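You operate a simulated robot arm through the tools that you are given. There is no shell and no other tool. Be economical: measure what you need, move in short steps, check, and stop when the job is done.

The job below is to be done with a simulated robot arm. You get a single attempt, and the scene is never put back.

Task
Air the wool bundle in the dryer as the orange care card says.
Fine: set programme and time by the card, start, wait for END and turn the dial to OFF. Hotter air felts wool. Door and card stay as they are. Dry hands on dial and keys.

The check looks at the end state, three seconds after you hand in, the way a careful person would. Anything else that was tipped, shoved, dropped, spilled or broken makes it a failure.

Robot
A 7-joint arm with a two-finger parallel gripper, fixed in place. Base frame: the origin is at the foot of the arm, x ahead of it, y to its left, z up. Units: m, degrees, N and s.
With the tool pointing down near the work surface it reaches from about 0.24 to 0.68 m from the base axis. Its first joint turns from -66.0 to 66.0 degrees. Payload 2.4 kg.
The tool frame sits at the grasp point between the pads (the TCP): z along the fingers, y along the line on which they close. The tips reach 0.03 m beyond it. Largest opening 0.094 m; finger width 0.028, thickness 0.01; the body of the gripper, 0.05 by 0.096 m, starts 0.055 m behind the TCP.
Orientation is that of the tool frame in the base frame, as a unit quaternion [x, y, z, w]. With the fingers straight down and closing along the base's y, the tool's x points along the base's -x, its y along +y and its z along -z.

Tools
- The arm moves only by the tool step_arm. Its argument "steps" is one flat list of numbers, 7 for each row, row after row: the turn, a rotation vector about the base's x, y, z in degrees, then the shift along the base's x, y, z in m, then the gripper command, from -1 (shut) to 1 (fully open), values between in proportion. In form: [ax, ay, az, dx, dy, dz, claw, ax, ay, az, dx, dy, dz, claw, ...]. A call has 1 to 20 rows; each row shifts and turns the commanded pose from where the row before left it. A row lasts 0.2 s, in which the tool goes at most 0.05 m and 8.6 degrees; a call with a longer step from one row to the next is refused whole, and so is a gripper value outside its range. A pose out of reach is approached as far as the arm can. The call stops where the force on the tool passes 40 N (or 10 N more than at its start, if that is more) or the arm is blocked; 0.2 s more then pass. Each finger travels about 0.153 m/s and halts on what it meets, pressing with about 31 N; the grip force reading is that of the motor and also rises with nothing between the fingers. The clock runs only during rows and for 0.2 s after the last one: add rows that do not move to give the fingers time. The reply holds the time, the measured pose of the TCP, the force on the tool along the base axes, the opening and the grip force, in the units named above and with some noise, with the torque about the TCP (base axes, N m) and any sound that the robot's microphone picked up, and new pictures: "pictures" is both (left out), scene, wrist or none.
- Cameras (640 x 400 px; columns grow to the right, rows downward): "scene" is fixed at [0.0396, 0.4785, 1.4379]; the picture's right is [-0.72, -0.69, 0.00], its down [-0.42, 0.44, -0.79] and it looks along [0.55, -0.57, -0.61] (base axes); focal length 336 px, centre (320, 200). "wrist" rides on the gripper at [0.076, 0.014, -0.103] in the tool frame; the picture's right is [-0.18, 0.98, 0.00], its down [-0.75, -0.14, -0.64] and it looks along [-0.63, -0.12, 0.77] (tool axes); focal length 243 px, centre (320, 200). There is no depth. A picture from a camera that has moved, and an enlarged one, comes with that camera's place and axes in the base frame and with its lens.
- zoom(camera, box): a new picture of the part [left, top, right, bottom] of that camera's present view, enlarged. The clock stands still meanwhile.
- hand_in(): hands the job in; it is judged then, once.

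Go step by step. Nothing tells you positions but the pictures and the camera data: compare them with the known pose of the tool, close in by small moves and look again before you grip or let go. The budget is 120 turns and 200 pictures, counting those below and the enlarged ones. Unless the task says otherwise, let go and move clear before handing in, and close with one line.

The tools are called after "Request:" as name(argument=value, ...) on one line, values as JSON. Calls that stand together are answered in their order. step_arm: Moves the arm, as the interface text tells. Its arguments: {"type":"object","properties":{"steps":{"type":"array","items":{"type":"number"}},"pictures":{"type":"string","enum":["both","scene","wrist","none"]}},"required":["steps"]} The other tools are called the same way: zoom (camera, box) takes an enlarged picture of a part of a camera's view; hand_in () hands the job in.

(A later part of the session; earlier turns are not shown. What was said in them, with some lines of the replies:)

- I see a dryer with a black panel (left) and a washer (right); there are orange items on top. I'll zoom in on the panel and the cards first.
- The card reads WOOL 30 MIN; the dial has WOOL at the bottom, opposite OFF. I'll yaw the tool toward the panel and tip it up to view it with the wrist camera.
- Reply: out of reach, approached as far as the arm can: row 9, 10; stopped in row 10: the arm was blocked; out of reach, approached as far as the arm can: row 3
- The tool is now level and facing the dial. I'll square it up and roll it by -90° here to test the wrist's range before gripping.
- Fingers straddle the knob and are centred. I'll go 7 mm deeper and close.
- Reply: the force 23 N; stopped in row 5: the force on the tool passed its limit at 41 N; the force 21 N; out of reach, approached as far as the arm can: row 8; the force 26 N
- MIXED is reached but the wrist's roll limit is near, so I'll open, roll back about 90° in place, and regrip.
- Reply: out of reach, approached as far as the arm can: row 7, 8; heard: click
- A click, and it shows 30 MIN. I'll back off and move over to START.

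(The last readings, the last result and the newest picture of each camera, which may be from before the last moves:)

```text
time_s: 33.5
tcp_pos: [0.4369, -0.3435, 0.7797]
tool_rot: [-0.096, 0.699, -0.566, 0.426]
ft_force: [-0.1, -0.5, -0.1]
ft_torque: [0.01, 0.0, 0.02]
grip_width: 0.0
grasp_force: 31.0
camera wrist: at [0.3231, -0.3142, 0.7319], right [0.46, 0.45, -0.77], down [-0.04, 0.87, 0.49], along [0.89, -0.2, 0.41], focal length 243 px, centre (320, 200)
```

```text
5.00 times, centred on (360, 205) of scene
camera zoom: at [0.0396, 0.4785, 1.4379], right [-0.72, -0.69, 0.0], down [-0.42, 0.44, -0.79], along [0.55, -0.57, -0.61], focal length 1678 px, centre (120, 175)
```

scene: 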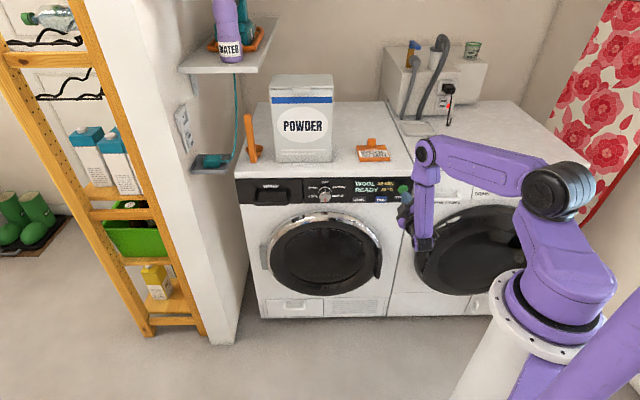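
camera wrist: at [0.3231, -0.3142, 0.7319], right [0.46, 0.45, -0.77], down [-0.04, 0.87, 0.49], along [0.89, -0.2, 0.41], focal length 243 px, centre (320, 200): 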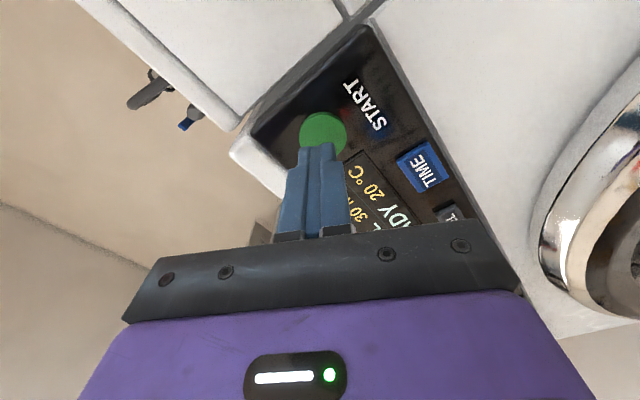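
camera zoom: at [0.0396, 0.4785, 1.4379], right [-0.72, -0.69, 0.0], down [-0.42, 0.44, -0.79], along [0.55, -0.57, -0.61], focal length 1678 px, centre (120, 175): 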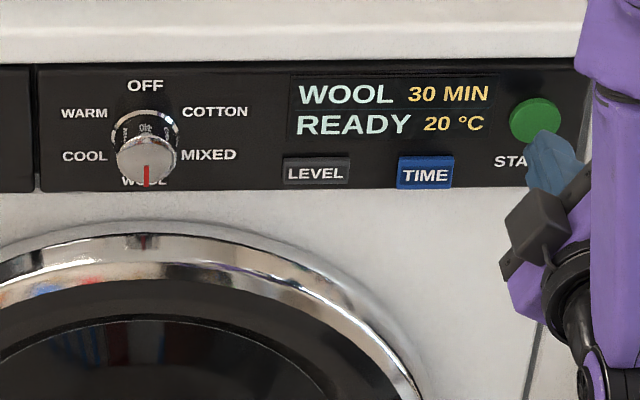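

Display shows WOOL 30 MIN READY. Pressing START now.

Request:
step_arm(steps=[0, 0, 0, 0.008, -0.008, 0, -1, 0, 0, 0, 0.007, -0.007, 0, -1, 0, 0, 0, 0.002, -0.002, 0, -1, 0, 0, 0, 0, 0, 0, -1], pictures="wrist")

```text
time_s: 34.5
tcp_pos: [0.4527, -0.3597, 0.7791]
tool_rot: [-0.096, 0.7, -0.565, 0.426]
ft_force: [-0.6, -0.4, 0.1]
ft_torque: [0.04, 0.04, 0.03]
grip_width: 0.0001
grasp_force: 31.3
camera wrist: at [0.3385, -0.3305, 0.7305], right [0.46, 0.45, -0.77], down [-0.04, 0.87, 0.49], along [0.89, -0.2, 0.41], focal length 243 px, centre (320, 200)
```

wrist: 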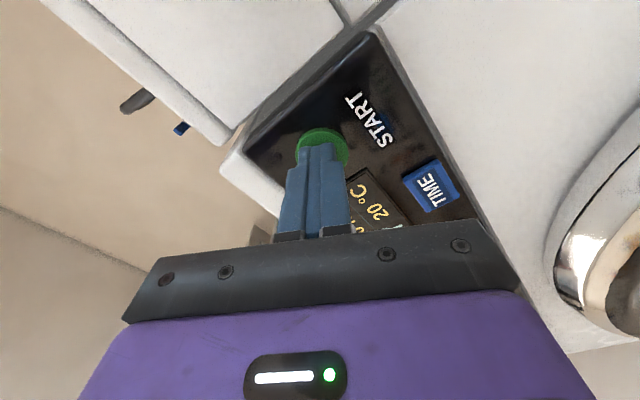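

Request:
step_arm(steps=[0, 0, 0, 0.002, -0.002, 0, -1, 0, 0, 0, 0.0015, -0.0015, 0, -1, 0, 0, 0, 0, 0, 0, -1], pictures="wrist")

```text
time_s: 35.3
tcp_pos: [0.4541, -0.3637, 0.7784]
tool_rot: [-0.096, 0.7, -0.565, 0.426]
ft_force: [-1.0, 0.9, 0.7]
ft_torque: [-0.06, 0.01, 0.01]
grip_width: 0.0001
grasp_force: 31.4
heard: click
camera wrist: at [0.3417, -0.3337, 0.7303], right [0.46, 0.45, -0.77], down [-0.04, 0.87, 0.49], along [0.89, -0.2, 0.41], focal length 243 px, centre (320, 200)
```

wrist: 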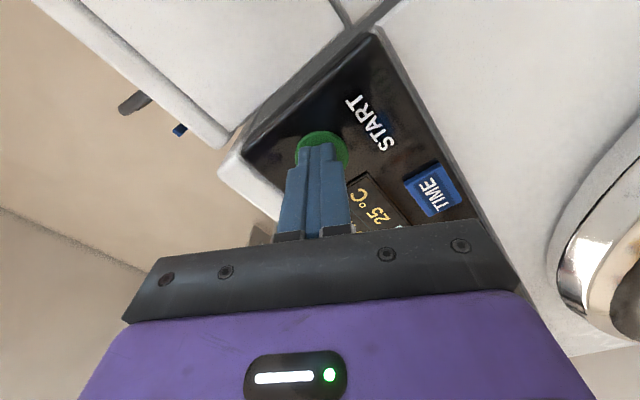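

Click heard and the temperature is now rising. I'll back off and watch the display.

Request:
step_arm(steps=[0, 0, 0, -0.01, 0.01, 0, -1, 0, 0, 0, -0.01, 0.01, 0, -1, 0, 0, 0, 0, 0, 0, -1], pictures="none")

Request:
zoom(camera="scene", box=[296, 165, 424, 245])

```text
time_s: 36.1
tcp_pos: [0.4357, -0.3425, 0.7794]
tool_rot: [-0.096, 0.7, -0.565, 0.426]
ft_force: [0.6, 0.6, 0.3]
ft_torque: [-0.03, -0.01, -0.01]
grip_width: 0.0
grasp_force: 31.1
```

```text
5.00 times, centred on (360, 205) of scene
camera zoom: at [0.0396, 0.4785, 1.4379], right [-0.72, -0.69, 0.0], down [-0.42, 0.44, -0.79], along [0.55, -0.57, -0.61], focal length 1678 px, centre (120, 175)
```

zoom: 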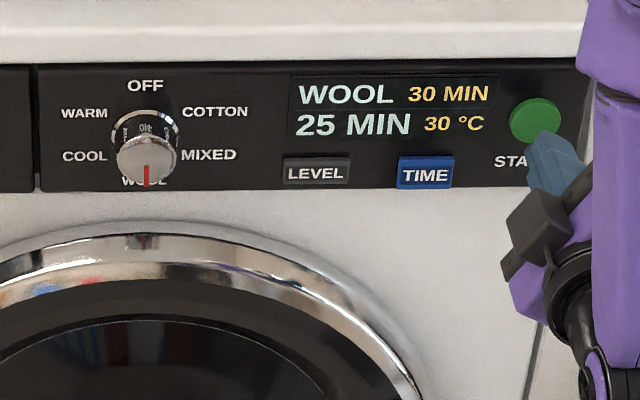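

Request:
step_arm(steps=[0, 0, 0, 0.023, 0.023, -0.001, -1, 0, 0, 0, 0.023, 0.023, -0.001, -1, 0, 0, 0, 0.023, 0.023, -0.001, -1, 0, 0, 0, 0.023, 0.023, -0.001, -1, -5.3, 5.3, 0, 0.023, 0.023, -0.001, 0.35, -5.3, 5.3, 0, 0.023, 0.023, -0.001, 0.35, -5.3, 5.3, 0, 0.018, 0.031, -0.001, 0.35, -5.3, 5.3, 0, 0.017, 0.032, -0.001, 0.35, 0, 0, 0, 0, 0, 0, 0.35, 0, 0, 0, 0, 0, 0, 0.35])

Request:
zoom(camera="scene", box=[296, 165, 424, 245])

```text
time_s: 38.3
tcp_pos: [0.6074, -0.1427, 0.7698]
tool_rot: [0.274, -0.65, 0.657, -0.266]
ft_force: [0.2, 0.1, 0.2]
ft_torque: [0.0, -0.01, 0.02]
grip_width: 0.0635
grasp_force: 0.1
camera wrist: at [0.4818, -0.1243, 0.7583], right [0.12, 0.12, -0.99], down [0.08, 0.99, 0.13], along [0.99, -0.1, 0.11], focal length 243 px, centre (320, 200)
```

scene: 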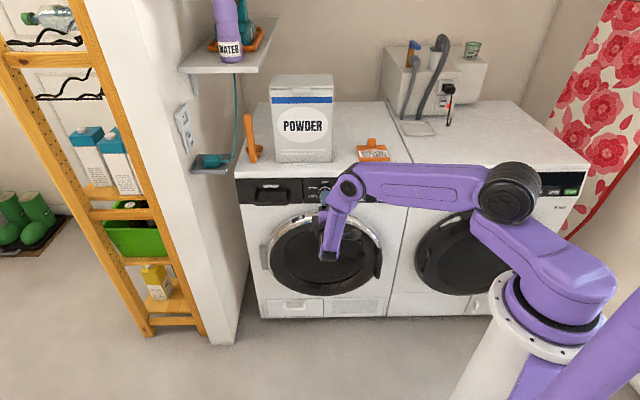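
wrist: 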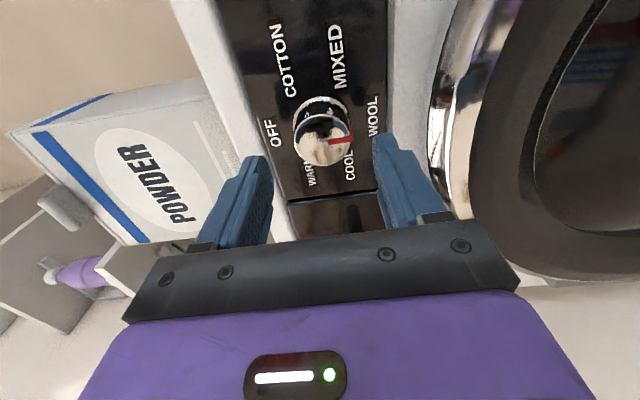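

```text
5.00 times, centred on (360, 205) of scene
camera zoom: at [0.0396, 0.4785, 1.4379], right [-0.72, -0.69, 0.0], down [-0.42, 0.44, -0.79], along [0.55, -0.57, -0.61], focal length 1678 px, centre (120, 175)
```

zoom: 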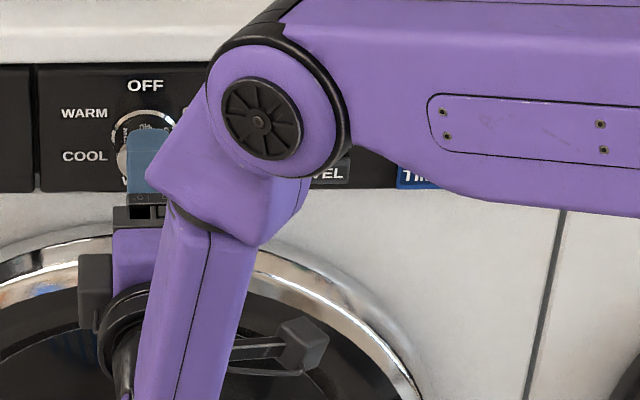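

The display is out of view here; I'll roll partly back to see it while waiting.

Request:
step_arm(steps=[5.3, -5.3, 0, 0, 0, 0, 0.35, 5.3, -5.3, 0, 0, 0, 0, 0.35, 5.3, -5.3, 0, 0, 0, 0, 0.35, 5.3, -5.3, 0, 0, 0, 0, 0.35, 5.3, -5.3, 0, 0, 0, 0, 0.35, 5.3, -5.3, 0, 0, 0, 0, 0.35, 5.3, -5.3, 0, 0, 0, 0, 0.35, 0, 0, 0, 0, 0, 0, 0.35, 0, 0, 0, 0, 0, 0, 0.35, 0, 0, 0, 0, 0, 0, 0.35, 0, 0, 0, 0, 0, 0, 0.35], pictures="wrist")

```text
time_s: 40.7
tcp_pos: [0.6087, -0.1419, 0.77]
tool_rot: [0.043, 0.705, -0.472, 0.528]
ft_force: [0.2, -0.5, 0.9]
ft_torque: [-0.03, 0.03, -0.05]
grip_width: 0.0635
grasp_force: 0.1
camera wrist: at [0.5115, -0.0967, 0.7037], right [0.63, 0.62, -0.46], down [-0.2, 0.71, 0.68], along [0.75, -0.33, 0.57], focal length 243 px, centre (320, 200)
```

wrist: 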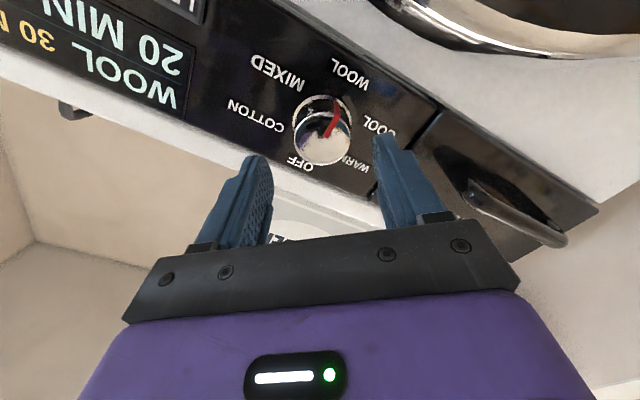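

Request:
step_arm(steps=[0, 0, 0, 0, 0, 0, 0.35, 0, 0, 0, 0, 0, 0, 0.35, 0, 0, 0, 0, 0, 0, 0.35, 0, 0, 0, 0, 0, 0, 0.35, 0, 0, 0, 0, 0, 0, 0.35, 0, 0, 0, 0, 0, 0, 0.35, 0, 0, 0, 0, 0, 0, 0.35, 0, 0, 0, 0, 0, 0, 0.35, 0, 0, 0, 0, 0, 0, 0.35, 0, 0, 0, 0, 0, 0, 0.35, 0, 0, 0, 0, 0, 0, 0.35, 0, 0, 0, 0, 0, 0, 0.35, 0, 0, 0, 0, 0, 0, 0.35, 0, 0, 0, 0, 0, 0, 0.35, 0, 0, 0, 0, 0, 0, 0.35, 0, 0, 0, 0, 0, 0, 0.35, 0, 0, 0, 0, 0, 0, 0.35, 0, 0, 0, 0, 0, 0, 0.35, 0, 0, 0, 0, 0, 0, 0.35, 0, 0, 0, 0, 0, 0, 0.35], pictures="none")

Request:
zoom(camera="wrist", box=[0, 0, 320, 200])

```text
time_s: 44.9
tcp_pos: [0.6078, -0.1427, 0.7708]
tool_rot: [0.043, 0.705, -0.471, 0.527]
ft_force: [-0.1, 0.3, -0.2]
ft_torque: [0.02, -0.03, -0.02]
grip_width: 0.0633
grasp_force: 0.0
```

```text
2.00 times, centred on (160, 100) of wrist
camera zoom: at [0.5115, -0.0967, 0.7037], right [0.63, 0.62, -0.46], down [-0.2, 0.71, 0.68], along [0.75, -0.33, 0.57], focal length 485 px, centre (640, 400)
```

zoom: 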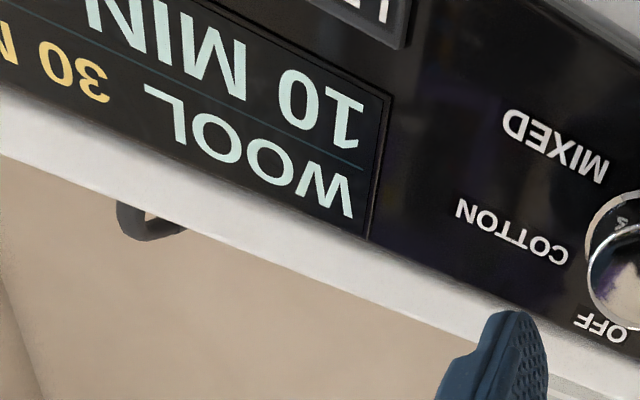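

Request:
step_arm(steps=[0, 0, 0, 0, 0, 0, 0.35, 0, 0, 0, 0, 0, 0, 0.35, 0, 0, 0, 0, 0, 0, 0.35, 0, 0, 0, 0, 0, 0, 0.35, 0, 0, 0, 0, 0, 0, 0.35, 0, 0, 0, 0, 0, 0, 0.35, 0, 0, 0, 0, 0, 0, 0.35, 0, 0, 0, 0, 0, 0, 0.35, 0, 0, 0, 0, 0, 0, 0.35, 0, 0, 0, 0, 0, 0, 0.35, 0, 0, 0, 0, 0, 0, 0.35, 0, 0, 0, 0, 0, 0, 0.35, 0, 0, 0, 0, 0, 0, 0.35, 0, 0, 0, 0, 0, 0, 0.35, 0, 0, 0, 0, 0, 0, 0.35, 0, 0, 0, 0, 0, 0, 0.35, 0, 0, 0, 0, 0, 0, 0.35, 0, 0, 0, 0, 0, 0, 0.35, 0, 0, 0, 0, 0, 0, 0.35, 0, 0, 0, 0, 0, 0, 0.35], pictures="none")

Request:
zoom(camera="wrist", box=[0, 0, 320, 200])

```text
time_s: 49.1
tcp_pos: [0.6081, -0.1413, 0.7711]
tool_rot: [0.043, 0.705, -0.472, 0.527]
ft_force: [0.2, 0.1, 0.2]
ft_torque: [0.0, 0.02, 0.02]
grip_width: 0.0635
grasp_force: 0.1
```

```text
2.00 times, centred on (160, 100) of wrist
camera zoom: at [0.5115, -0.0967, 0.7037], right [0.63, 0.62, -0.46], down [-0.2, 0.71, 0.68], along [0.75, -0.33, 0.57], focal length 485 px, centre (640, 400)
```

zoom: 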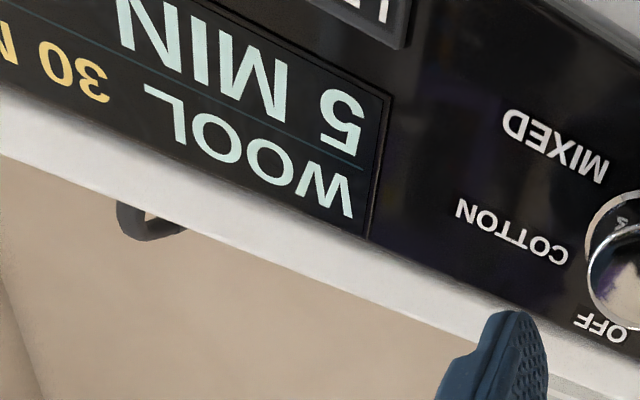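

Request:
step_arm(steps=[0, 0, 0, 0, 0, 0, 0.35, 0, 0, 0, 0, 0, 0, 0.35, 0, 0, 0, 0, 0, 0, 0.35, 0, 0, 0, 0, 0, 0, 0.35, 0, 0, 0, 0, 0, 0, 0.35, 0, 0, 0, 0, 0, 0, 0.35, 0, 0, 0, 0, 0, 0, 0.35, 0, 0, 0, 0, 0, 0, 0.35, 0, 0, 0, 0, 0, 0, 0.35, 0, 0, 0, 0, 0, 0, 0.35, 0, 0, 0, 0, 0, 0, 0.35, 0, 0, 0, 0, 0, 0, 0.35, 0, 0, 0, 0, 0, 0, 0.35, 0, 0, 0, 0, 0, 0, 0.35, 0, 0, 0, 0, 0, 0, 0.35, 0, 0, 0, 0, 0, 0, 0.35, 0, 0, 0, 0, 0, 0, 0.35, 0, 0, 0, 0, 0, 0, 0.35], pictures="none")

Request:
zoom(camera="wrist", box=[0, 0, 320, 200])

```text
time_s: 52.9
tcp_pos: [0.6093, -0.1425, 0.7712]
tool_rot: [0.043, 0.705, -0.471, 0.528]
ft_force: [-0.1, -0.5, -0.4]
ft_torque: [-0.01, 0.03, 0.03]
grip_width: 0.0638
grasp_force: 0.0
```

```text
2.00 times, centred on (160, 100) of wrist
camera zoom: at [0.5115, -0.0967, 0.7037], right [0.63, 0.62, -0.46], down [-0.2, 0.71, 0.68], along [0.75, -0.33, 0.57], focal length 485 px, centre (640, 400)
```

zoom: 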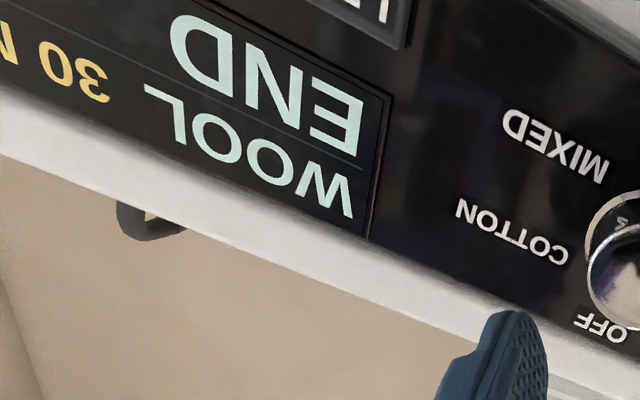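

END is shown. I'll roll back to about -90°, move in on the knob and turn it clockwise toward OFF.

Request:
step_arm(steps=[-5.3, 5.3, 0, 0, 0, 0, 0.35, -5.3, 5.3, 0, 0, 0, 0, 0.35, -5.3, 5.3, 0, 0, 0, 0, 0.35, -5.3, 5.3, 0, 0, 0, 0, 0.35, -5.3, 5.3, 0, 0, 0, 0, 0.35, -5.3, 5.3, 0, 0, 0, 0, 0.35, -5.3, 5.3, 0, 0.012, -0.01, 0, 0.35, 0, 0, 0, 0.012, -0.012, 0, 0.35, 0, 0, 0, 0.011, -0.011, 0, 0.35, 0, 0, 0, 0, 0, 0, 0.35], pictures="wrist")

Request:
zoom(camera="wrist", box=[180, 60, 500, 260])

```text
time_s: 55.1
tcp_pos: [0.643, -0.1769, 0.7705]
tool_rot: [0.274, -0.651, 0.656, -0.266]
ft_force: [0.4, -0.3, 0.2]
ft_torque: [-0.03, -0.03, 0.0]
grip_width: 0.0636
grasp_force: 0.1
camera wrist: at [0.518, -0.1592, 0.7582], right [0.12, 0.12, -0.99], down [0.08, 0.99, 0.13], along [0.99, -0.1, 0.11], focal length 243 px, centre (320, 200)
```

wrist: 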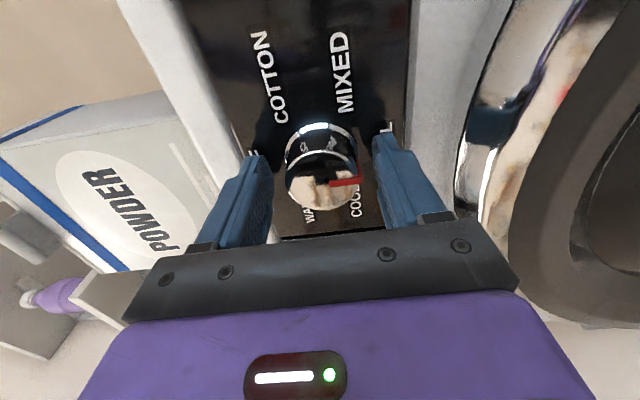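

```text
2.00 times, centred on (340, 160) of wrist
camera zoom: at [0.518, -0.1592, 0.7582], right [0.12, 0.12, -0.99], down [0.08, 0.99, 0.13], along [0.99, -0.1, 0.11], focal length 485 px, centre (280, 280)
```

zoom: 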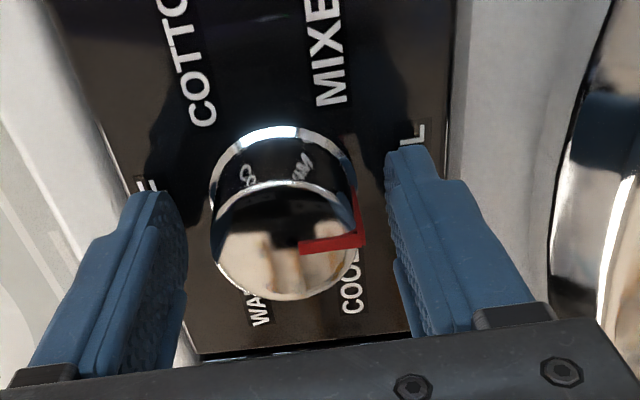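

Request:
step_arm(steps=[0, 0, 0, 0, 0, 0.0005, 0.35, 0, 0, 0, 0, 0, 0, -0.3, 0, 0, 0, 0, 0, 0, -0.3, 0, 0, 0, 0, 0, 0, -0.3, 5.3, -5.3, 0, 0, 0, 0, -0.3, 5.3, -5.3, 0, 0, 0, 0, -0.3, 5.3, -5.3, 0, 0, 0, 0, -0.3, 5.3, -5.3, 0, 0, 0, 0, -0.3, 5.3, -5.3, 0, 0, 0, 0, -0.3, 5.3, -5.3, 0, 0, 0, 0, -0.3, 5.3, -5.3, 0, 0, 0, 0, -0.3, 5.3, -5.3, 0, 0, 0, 0, -0.3, 0, 0, 0, 0, 0, 0, -0.3], pictures="wrist")

```text
time_s: 57.9
tcp_pos: [0.6436, -0.1747, 0.771]
tool_rot: [0.089, 0.701, -0.435, 0.558]
ft_force: [5.1, 5.8, -9.6]
ft_torque: [-0.48, 0.97, 0.32]
grip_width: 0.0408
grasp_force: 44.8
camera wrist: at [0.5536, -0.123, 0.7004], right [0.67, 0.66, -0.34], down [-0.27, 0.64, 0.72], along [0.7, -0.39, 0.6], focal length 243 px, centre (320, 200)
```

wrist: 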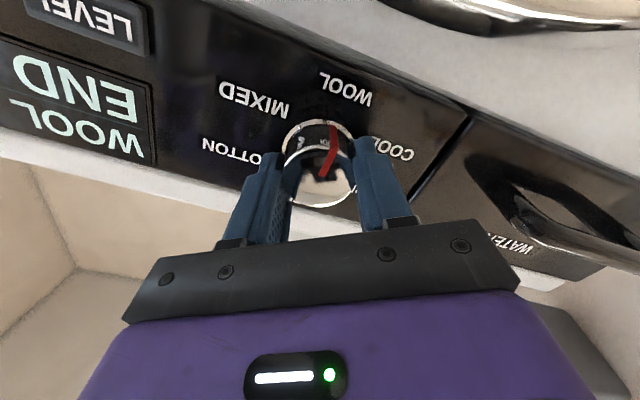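

The knob slipped against a firm stop clockwise past WOOL, so I'll release and go back the way it came (counter-clockwise).

Request:
step_arm(steps=[0, 0, 0, 0, 0, 0, 0.2, 0, 0, 0, 0, 0, 0, 0.2, 5.3, -5.3, 0, 0, 0, 0, 0.2, 5.3, -5.3, 0, 0, 0, 0, 0.2, 5.3, -5.3, 0, 0, 0, 0, 0.2, 5.3, -5.3, 0, 0, 0, 0, 0.2, 5.3, -5.3, 0, 0, 0, 0, 0.2, 5.3, -5.3, 0, 0, 0, 0, 0.2, 0, 0, 0, 0, 0, 0, 0.2], pictures="wrist")

Request:
zoom(camera="wrist", box=[180, 60, 500, 260])

```text
time_s: 59.9
tcp_pos: [0.6422, -0.1752, 0.7718]
tool_rot: [0.352, 0.615, -0.189, 0.68]
ft_force: [-0.3, 0.2, 0.8]
ft_torque: [-0.01, 0.0, 0.0]
grip_width: 0.0566
grasp_force: 0.0
camera wrist: at [0.5945, -0.0817, 0.7035], right [0.65, 0.64, 0.42], down [-0.68, 0.23, 0.7], along [0.35, -0.74, 0.58], focal length 243 px, centre (320, 200)
```

wrist: 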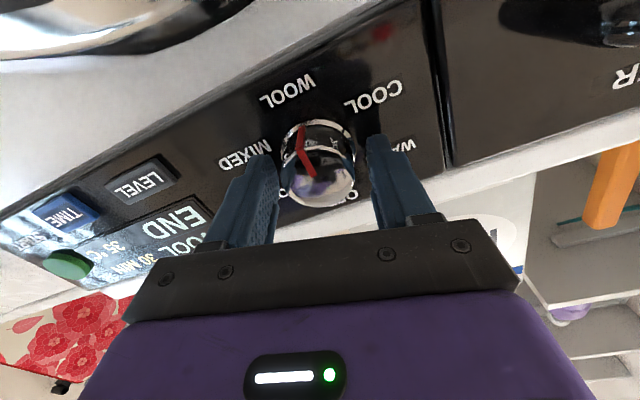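

```text
2.00 times, centred on (340, 160) of wrist
camera zoom: at [0.5945, -0.0817, 0.7035], right [0.65, 0.64, 0.42], down [-0.68, 0.23, 0.7], along [0.35, -0.74, 0.58], focal length 485 px, centre (280, 280)
```

zoom: 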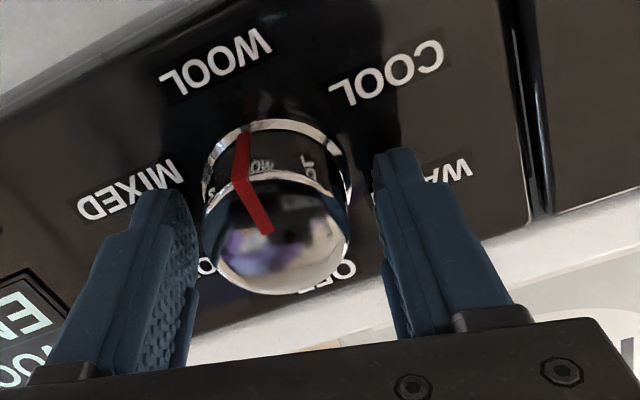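

Request:
step_arm(steps=[0, 0, 0, -0.0007, -0.0007, -0.0005, 0.2, 0, 0, 0, 0, 0, 0, -0.4, 0, 0, 0, 0, 0, 0, -0.4, 0, 0, 0, 0, 0, 0, -0.4, -5.3, 5.3, 0, 0, 0, 0, -0.4, -5.3, 5.3, 0, 0, 0, 0, -0.4, -5.3, 5.3, 0, 0, 0, 0, -0.4, -5.3, 5.3, 0, 0, 0, 0, -0.4, -5.3, 5.3, 0, 0, 0, 0, -0.4, -5.3, 5.3, 0, 0, 0, 0, -0.4, -5.3, 5.3, 0, 0, 0, 0, -0.4, 0, 0, 0, 0, 0, 0, -0.4], pictures="wrist")

```text
time_s: 62.5
tcp_pos: [0.6434, -0.1752, 0.7699]
tool_rot: [0.04, 0.706, -0.471, 0.527]
ft_force: [25.6, -0.4, -9.3]
ft_torque: [0.27, 0.25, 0.61]
grip_width: 0.041
grasp_force: 44.7
camera wrist: at [0.5467, -0.1298, 0.704], right [0.63, 0.63, -0.47], down [-0.2, 0.71, 0.68], along [0.75, -0.33, 0.57], focal length 243 px, centre (320, 200)
```

wrist: 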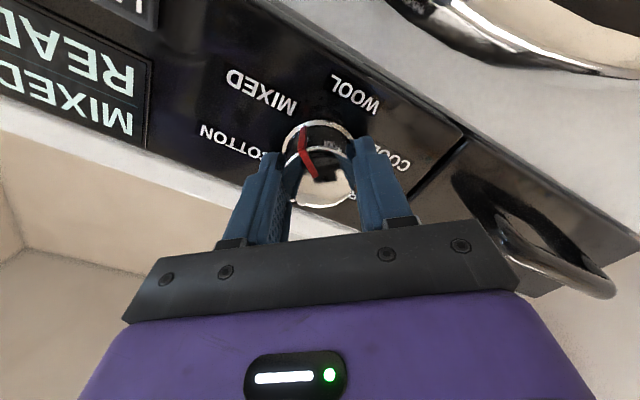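

Request:
step_arm(steps=[0, 0, 0, 0, 0, 0, 0.1, 0, 0, 0, 0, 0, 0, 0.1, 0, 0, 0, 0, 0, 0, -0.4, 0, 0, 0, 0, 0, 0, -0.4, -5.3, 5.3, 0, 0, 0, 0, -0.4, -5.3, 5.3, 0, 0, 0, 0, -0.4, -5.3, 5.3, 0, 0, 0, 0, -0.4, -5.3, 5.3, 0, 0, 0, 0, -0.4, -5.3, 5.3, 0, 0, 0, 0, -0.4, -5.3, 5.3, 0, 0, 0, 0, -0.4, -5.3, 5.3, 0, 0, 0, 0, -0.4, 0, 0, 0, 0, 0, 0, -0.4], pictures="wrist")

```text
time_s: 65.1
tcp_pos: [0.6443, -0.1759, 0.7688]
tool_rot: [0.278, -0.652, 0.653, -0.266]
ft_force: [22.0, 7.1, -22.1]
ft_torque: [0.5, 0.52, 0.23]
grip_width: 0.0411
grasp_force: 44.6
camera wrist: at [0.5174, -0.1586, 0.7583], right [0.12, 0.12, -0.99], down [0.08, 0.99, 0.13], along [0.99, -0.09, 0.1], focal length 243 px, centre (320, 200)
```

wrist: 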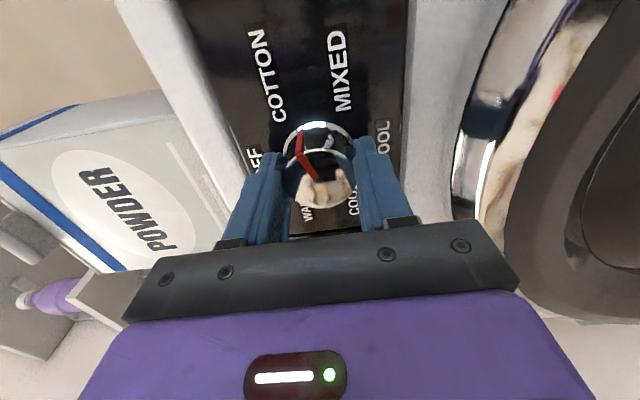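

Request:
step_arm(steps=[0, 0, 0, 0, 0, 0, 0.2, 0, 0, 0, 0, 0, 0, 0.2, 5.3, -5.3, 0, 0, 0, 0, 0.2, 5.3, -5.3, 0, 0, 0, 0, 0.2, 5.3, -5.3, 0, 0, 0, 0, 0.2, 5.3, -5.3, 0, 0, 0, 0, 0.2, 5.3, -5.3, 0, 0, 0, 0, 0.2, 5.3, -5.3, 0, 0, 0, 0, 0.2, 5.3, -5.3, 0, 0, 0, 0, 0.2, 5.3, -5.3, 0, 0, 0, 0, 0.2, 0, 0, 0, 0, 0, 0, 0.2], pictures="wrist")

Request:
zoom(camera="wrist", box=[180, 60, 500, 260])

```text
time_s: 67.5
tcp_pos: [0.6416, -0.1763, 0.7703]
tool_rot: [0.09, 0.701, -0.436, 0.557]
ft_force: [1.0, 0.3, -0.3]
ft_torque: [0.03, -0.02, 0.01]
grip_width: 0.0565
grasp_force: 0.1
camera wrist: at [0.5521, -0.1241, 0.6997], right [0.67, 0.66, -0.34], down [-0.27, 0.64, 0.72], along [0.7, -0.39, 0.6], focal length 243 px, centre (320, 200)
```

wrist: 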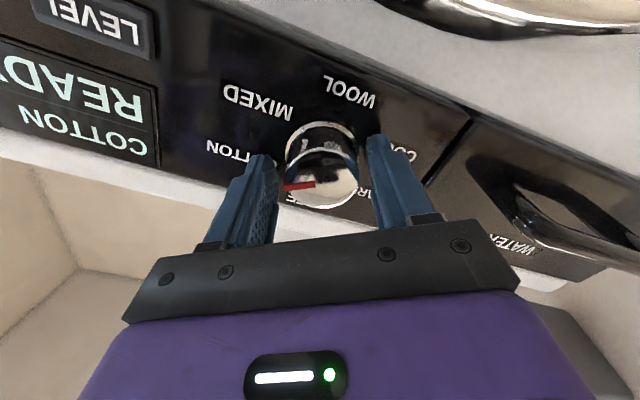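

```text
2.00 times, centred on (340, 160) of wrist
camera zoom: at [0.5521, -0.1241, 0.6997], right [0.67, 0.66, -0.34], down [-0.27, 0.64, 0.72], along [0.7, -0.39, 0.6], focal length 485 px, centre (280, 280)
```

zoom: 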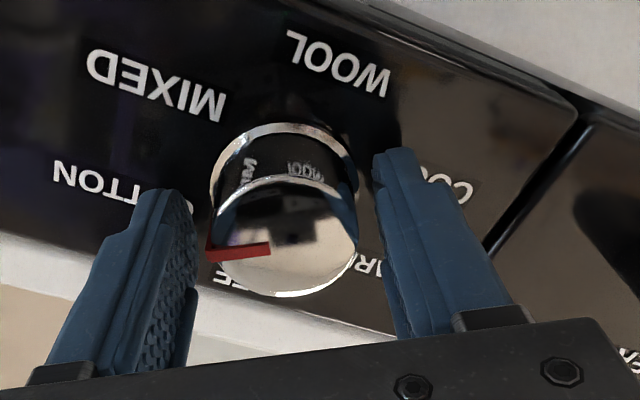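

Request:
step_arm(steps=[0, 0, 0, 0, 0, 0, -0.4, 0, 0, 0, 0, 0, 0, -0.4, 0, 0, 0, 0, 0, 0, -0.4, -5.3, 5.3, 0, 0, 0, 0, -0.4, -5.3, 5.3, 0, 0, 0, 0, -0.4, -5.3, 5.3, 0, 0, 0, 0, -0.4, -5.3, 5.3, 0, 0, 0, 0, -0.4, -5.3, 5.3, 0, 0, 0, 0, -0.4, -5.3, 5.3, 0, 0, 0, 0, -0.4, -5.3, 5.3, 0, 0, 0, 0, -0.4, -5.3, 5.3, 0, 0, 0, 0, -0.4, 0, 0, 0, 0, 0, 0, -0.4], pictures="wrist")

```text
time_s: 70.1
tcp_pos: [0.6431, -0.1758, 0.7688]
tool_rot: [0.278, -0.651, 0.654, -0.266]
ft_force: [20.5, 5.0, -24.0]
ft_torque: [0.33, 0.3, 0.78]
grip_width: 0.0414
grasp_force: 45.0
camera wrist: at [0.5177, -0.1585, 0.7584], right [0.11, 0.12, -0.99], down [0.08, 0.99, 0.13], along [0.99, -0.09, 0.1], focal length 243 px, centre (320, 200)
```

wrist: 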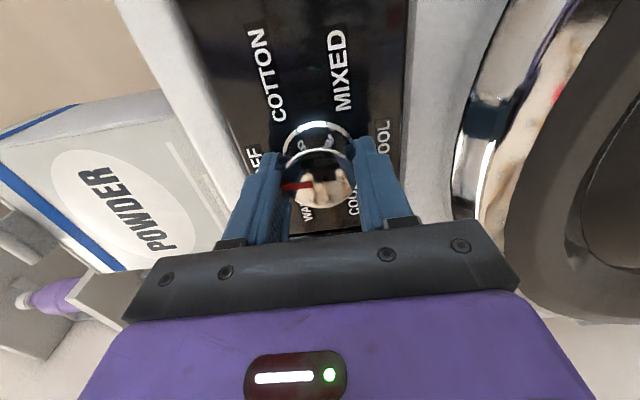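

The pointer is at OFF. I'll release, back straight out and move aside to check the display.

Request:
step_arm(steps=[0, 0, 0, 0, 0, 0, 0.35, 0, 0, 0, 0, 0, 0, 0.35, 0, 0, 0, -0.02, 0.02, 0, 0.35, 0, 0, 0, -0.02, 0.02, 0, 0.35, 0, 0, 0, -0.02, 0.02, 0, 0.35, 0, 0, 0, -0.02, 0.02, 0, 0.35, 0, 0, 0, 0, 0.03, 0, 0.35, 0, 0, 0, 0, 0, 0, 0.35])

Request:
zoom(camera="scene", box=[296, 165, 424, 245])

Request:
zoom(camera="wrist", box=[200, 0, 460, 162])

```text
time_s: 71.9
tcp_pos: [0.5597, -0.0661, 0.7739]
tool_rot: [0.274, -0.65, 0.656, -0.266]
ft_force: [-1.3, -0.3, -0.1]
ft_torque: [0.04, -0.01, 0.05]
grip_width: 0.0635
grasp_force: 0.0
camera wrist: at [0.4348, -0.0481, 0.7609], right [0.12, 0.12, -0.99], down [0.08, 0.99, 0.13], along [0.99, -0.1, 0.11], focal length 243 px, centre (320, 200)
```

scene: 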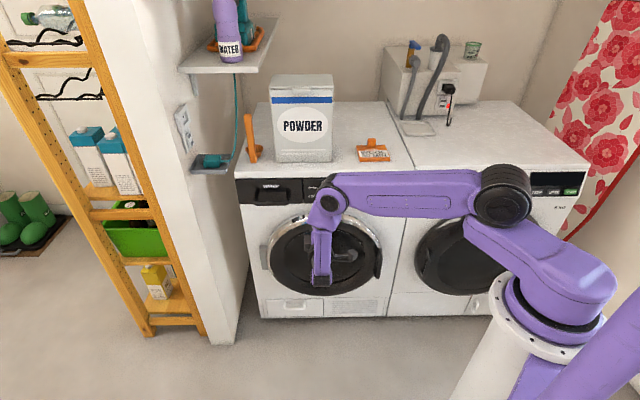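
wrist: 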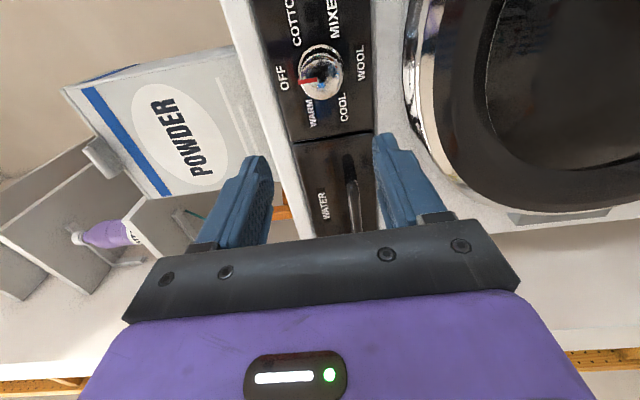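

```text
5.00 times, centred on (360, 205) of scene
camera zoom: at [0.0396, 0.4785, 1.4379], right [-0.72, -0.69, 0.0], down [-0.42, 0.44, -0.79], along [0.55, -0.57, -0.61], focal length 1678 px, centre (120, 175)
```

zoom: 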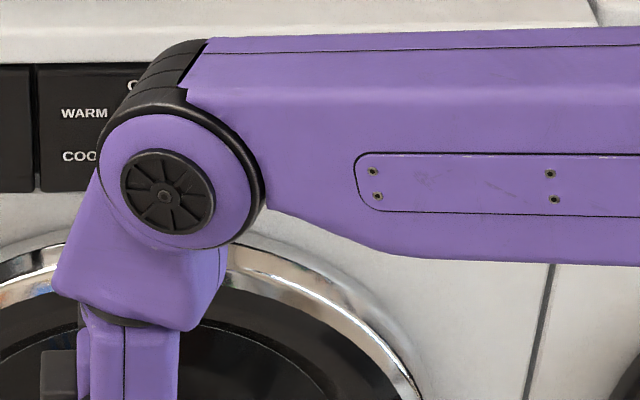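

```text
2.46 times, centred on (330, 81) of wrist
camera zoom: at [0.4348, -0.0481, 0.7609], right [0.12, 0.12, -0.99], down [0.08, 0.99, 0.13], along [0.99, -0.1, 0.11], focal length 597 px, centre (295, 493)
```

zoom: 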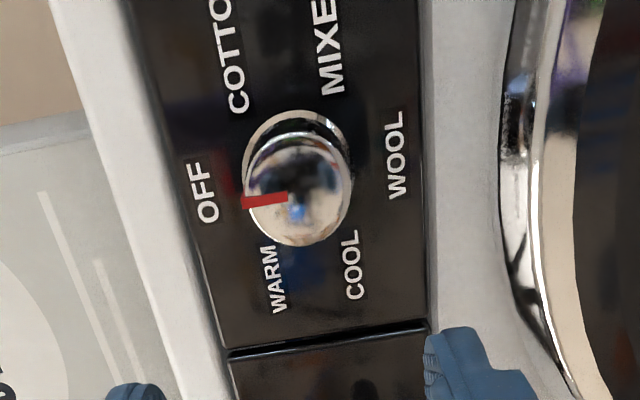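

Request:
step_arm(steps=[0, 0, 0, -0.0134, -0.0306, 0, 0.35, 0, 0, 0, -0.0134, -0.0306, 0, 0, 0, 0, 0, -0.0134, -0.0306, 0, 0, 0, 0, 0, -0.0134, -0.0306, 0, 0, 0, 0, 0, -0.0134, -0.0306, 0, 0, 0, 0, 0, -0.0134, -0.0306, 0, 0, 0, 0, 0, -0.0134, -0.0306, 0, 0, 0, 0, 0, -0.0134, -0.028, 0, 0, 0, 0, 0, 0, 0, 0, 0], pictures="scene")

Request:
zoom(camera="scene", box=[296, 125, 424, 205])

```text
time_s: 73.9
tcp_pos: [0.4568, -0.3042, 0.7713]
tool_rot: [0.273, -0.65, 0.657, -0.266]
ft_force: [-0.9, -0.5, 0.4]
ft_torque: [-0.03, 0.01, -0.01]
grip_width: 0.0473
grasp_force: 0.0
```

scene: 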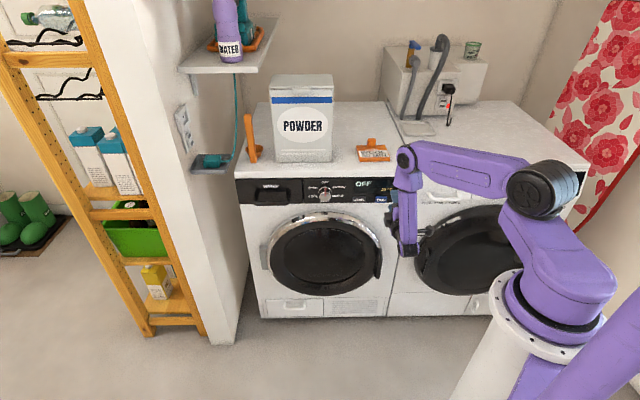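

```text
5.00 times, centred on (360, 165) of scene
camera zoom: at [0.0396, 0.4785, 1.4379], right [-0.72, -0.69, 0.0], down [-0.42, 0.44, -0.79], along [0.55, -0.57, -0.61], focal length 1678 px, centre (120, 375)
```

zoom: 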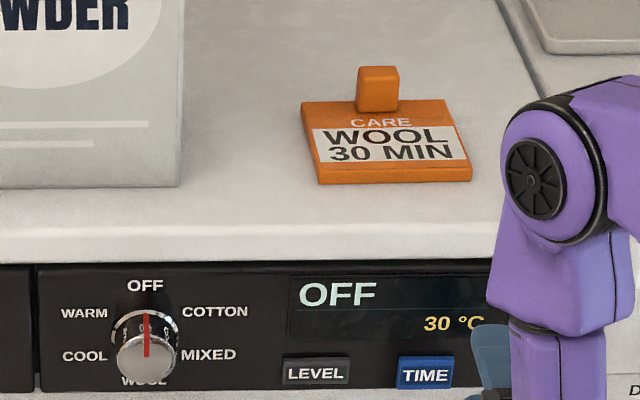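

The dial and display both read OFF, the card and door are unchanged, and the gripper is clear of the panel. Handing in.

Request:
hand_in()

```text
The job is handed in.
```

The wool bundle was aired on WOOL for 30 minutes until END. The dial is now back at OFF, and I left the door and card alone.
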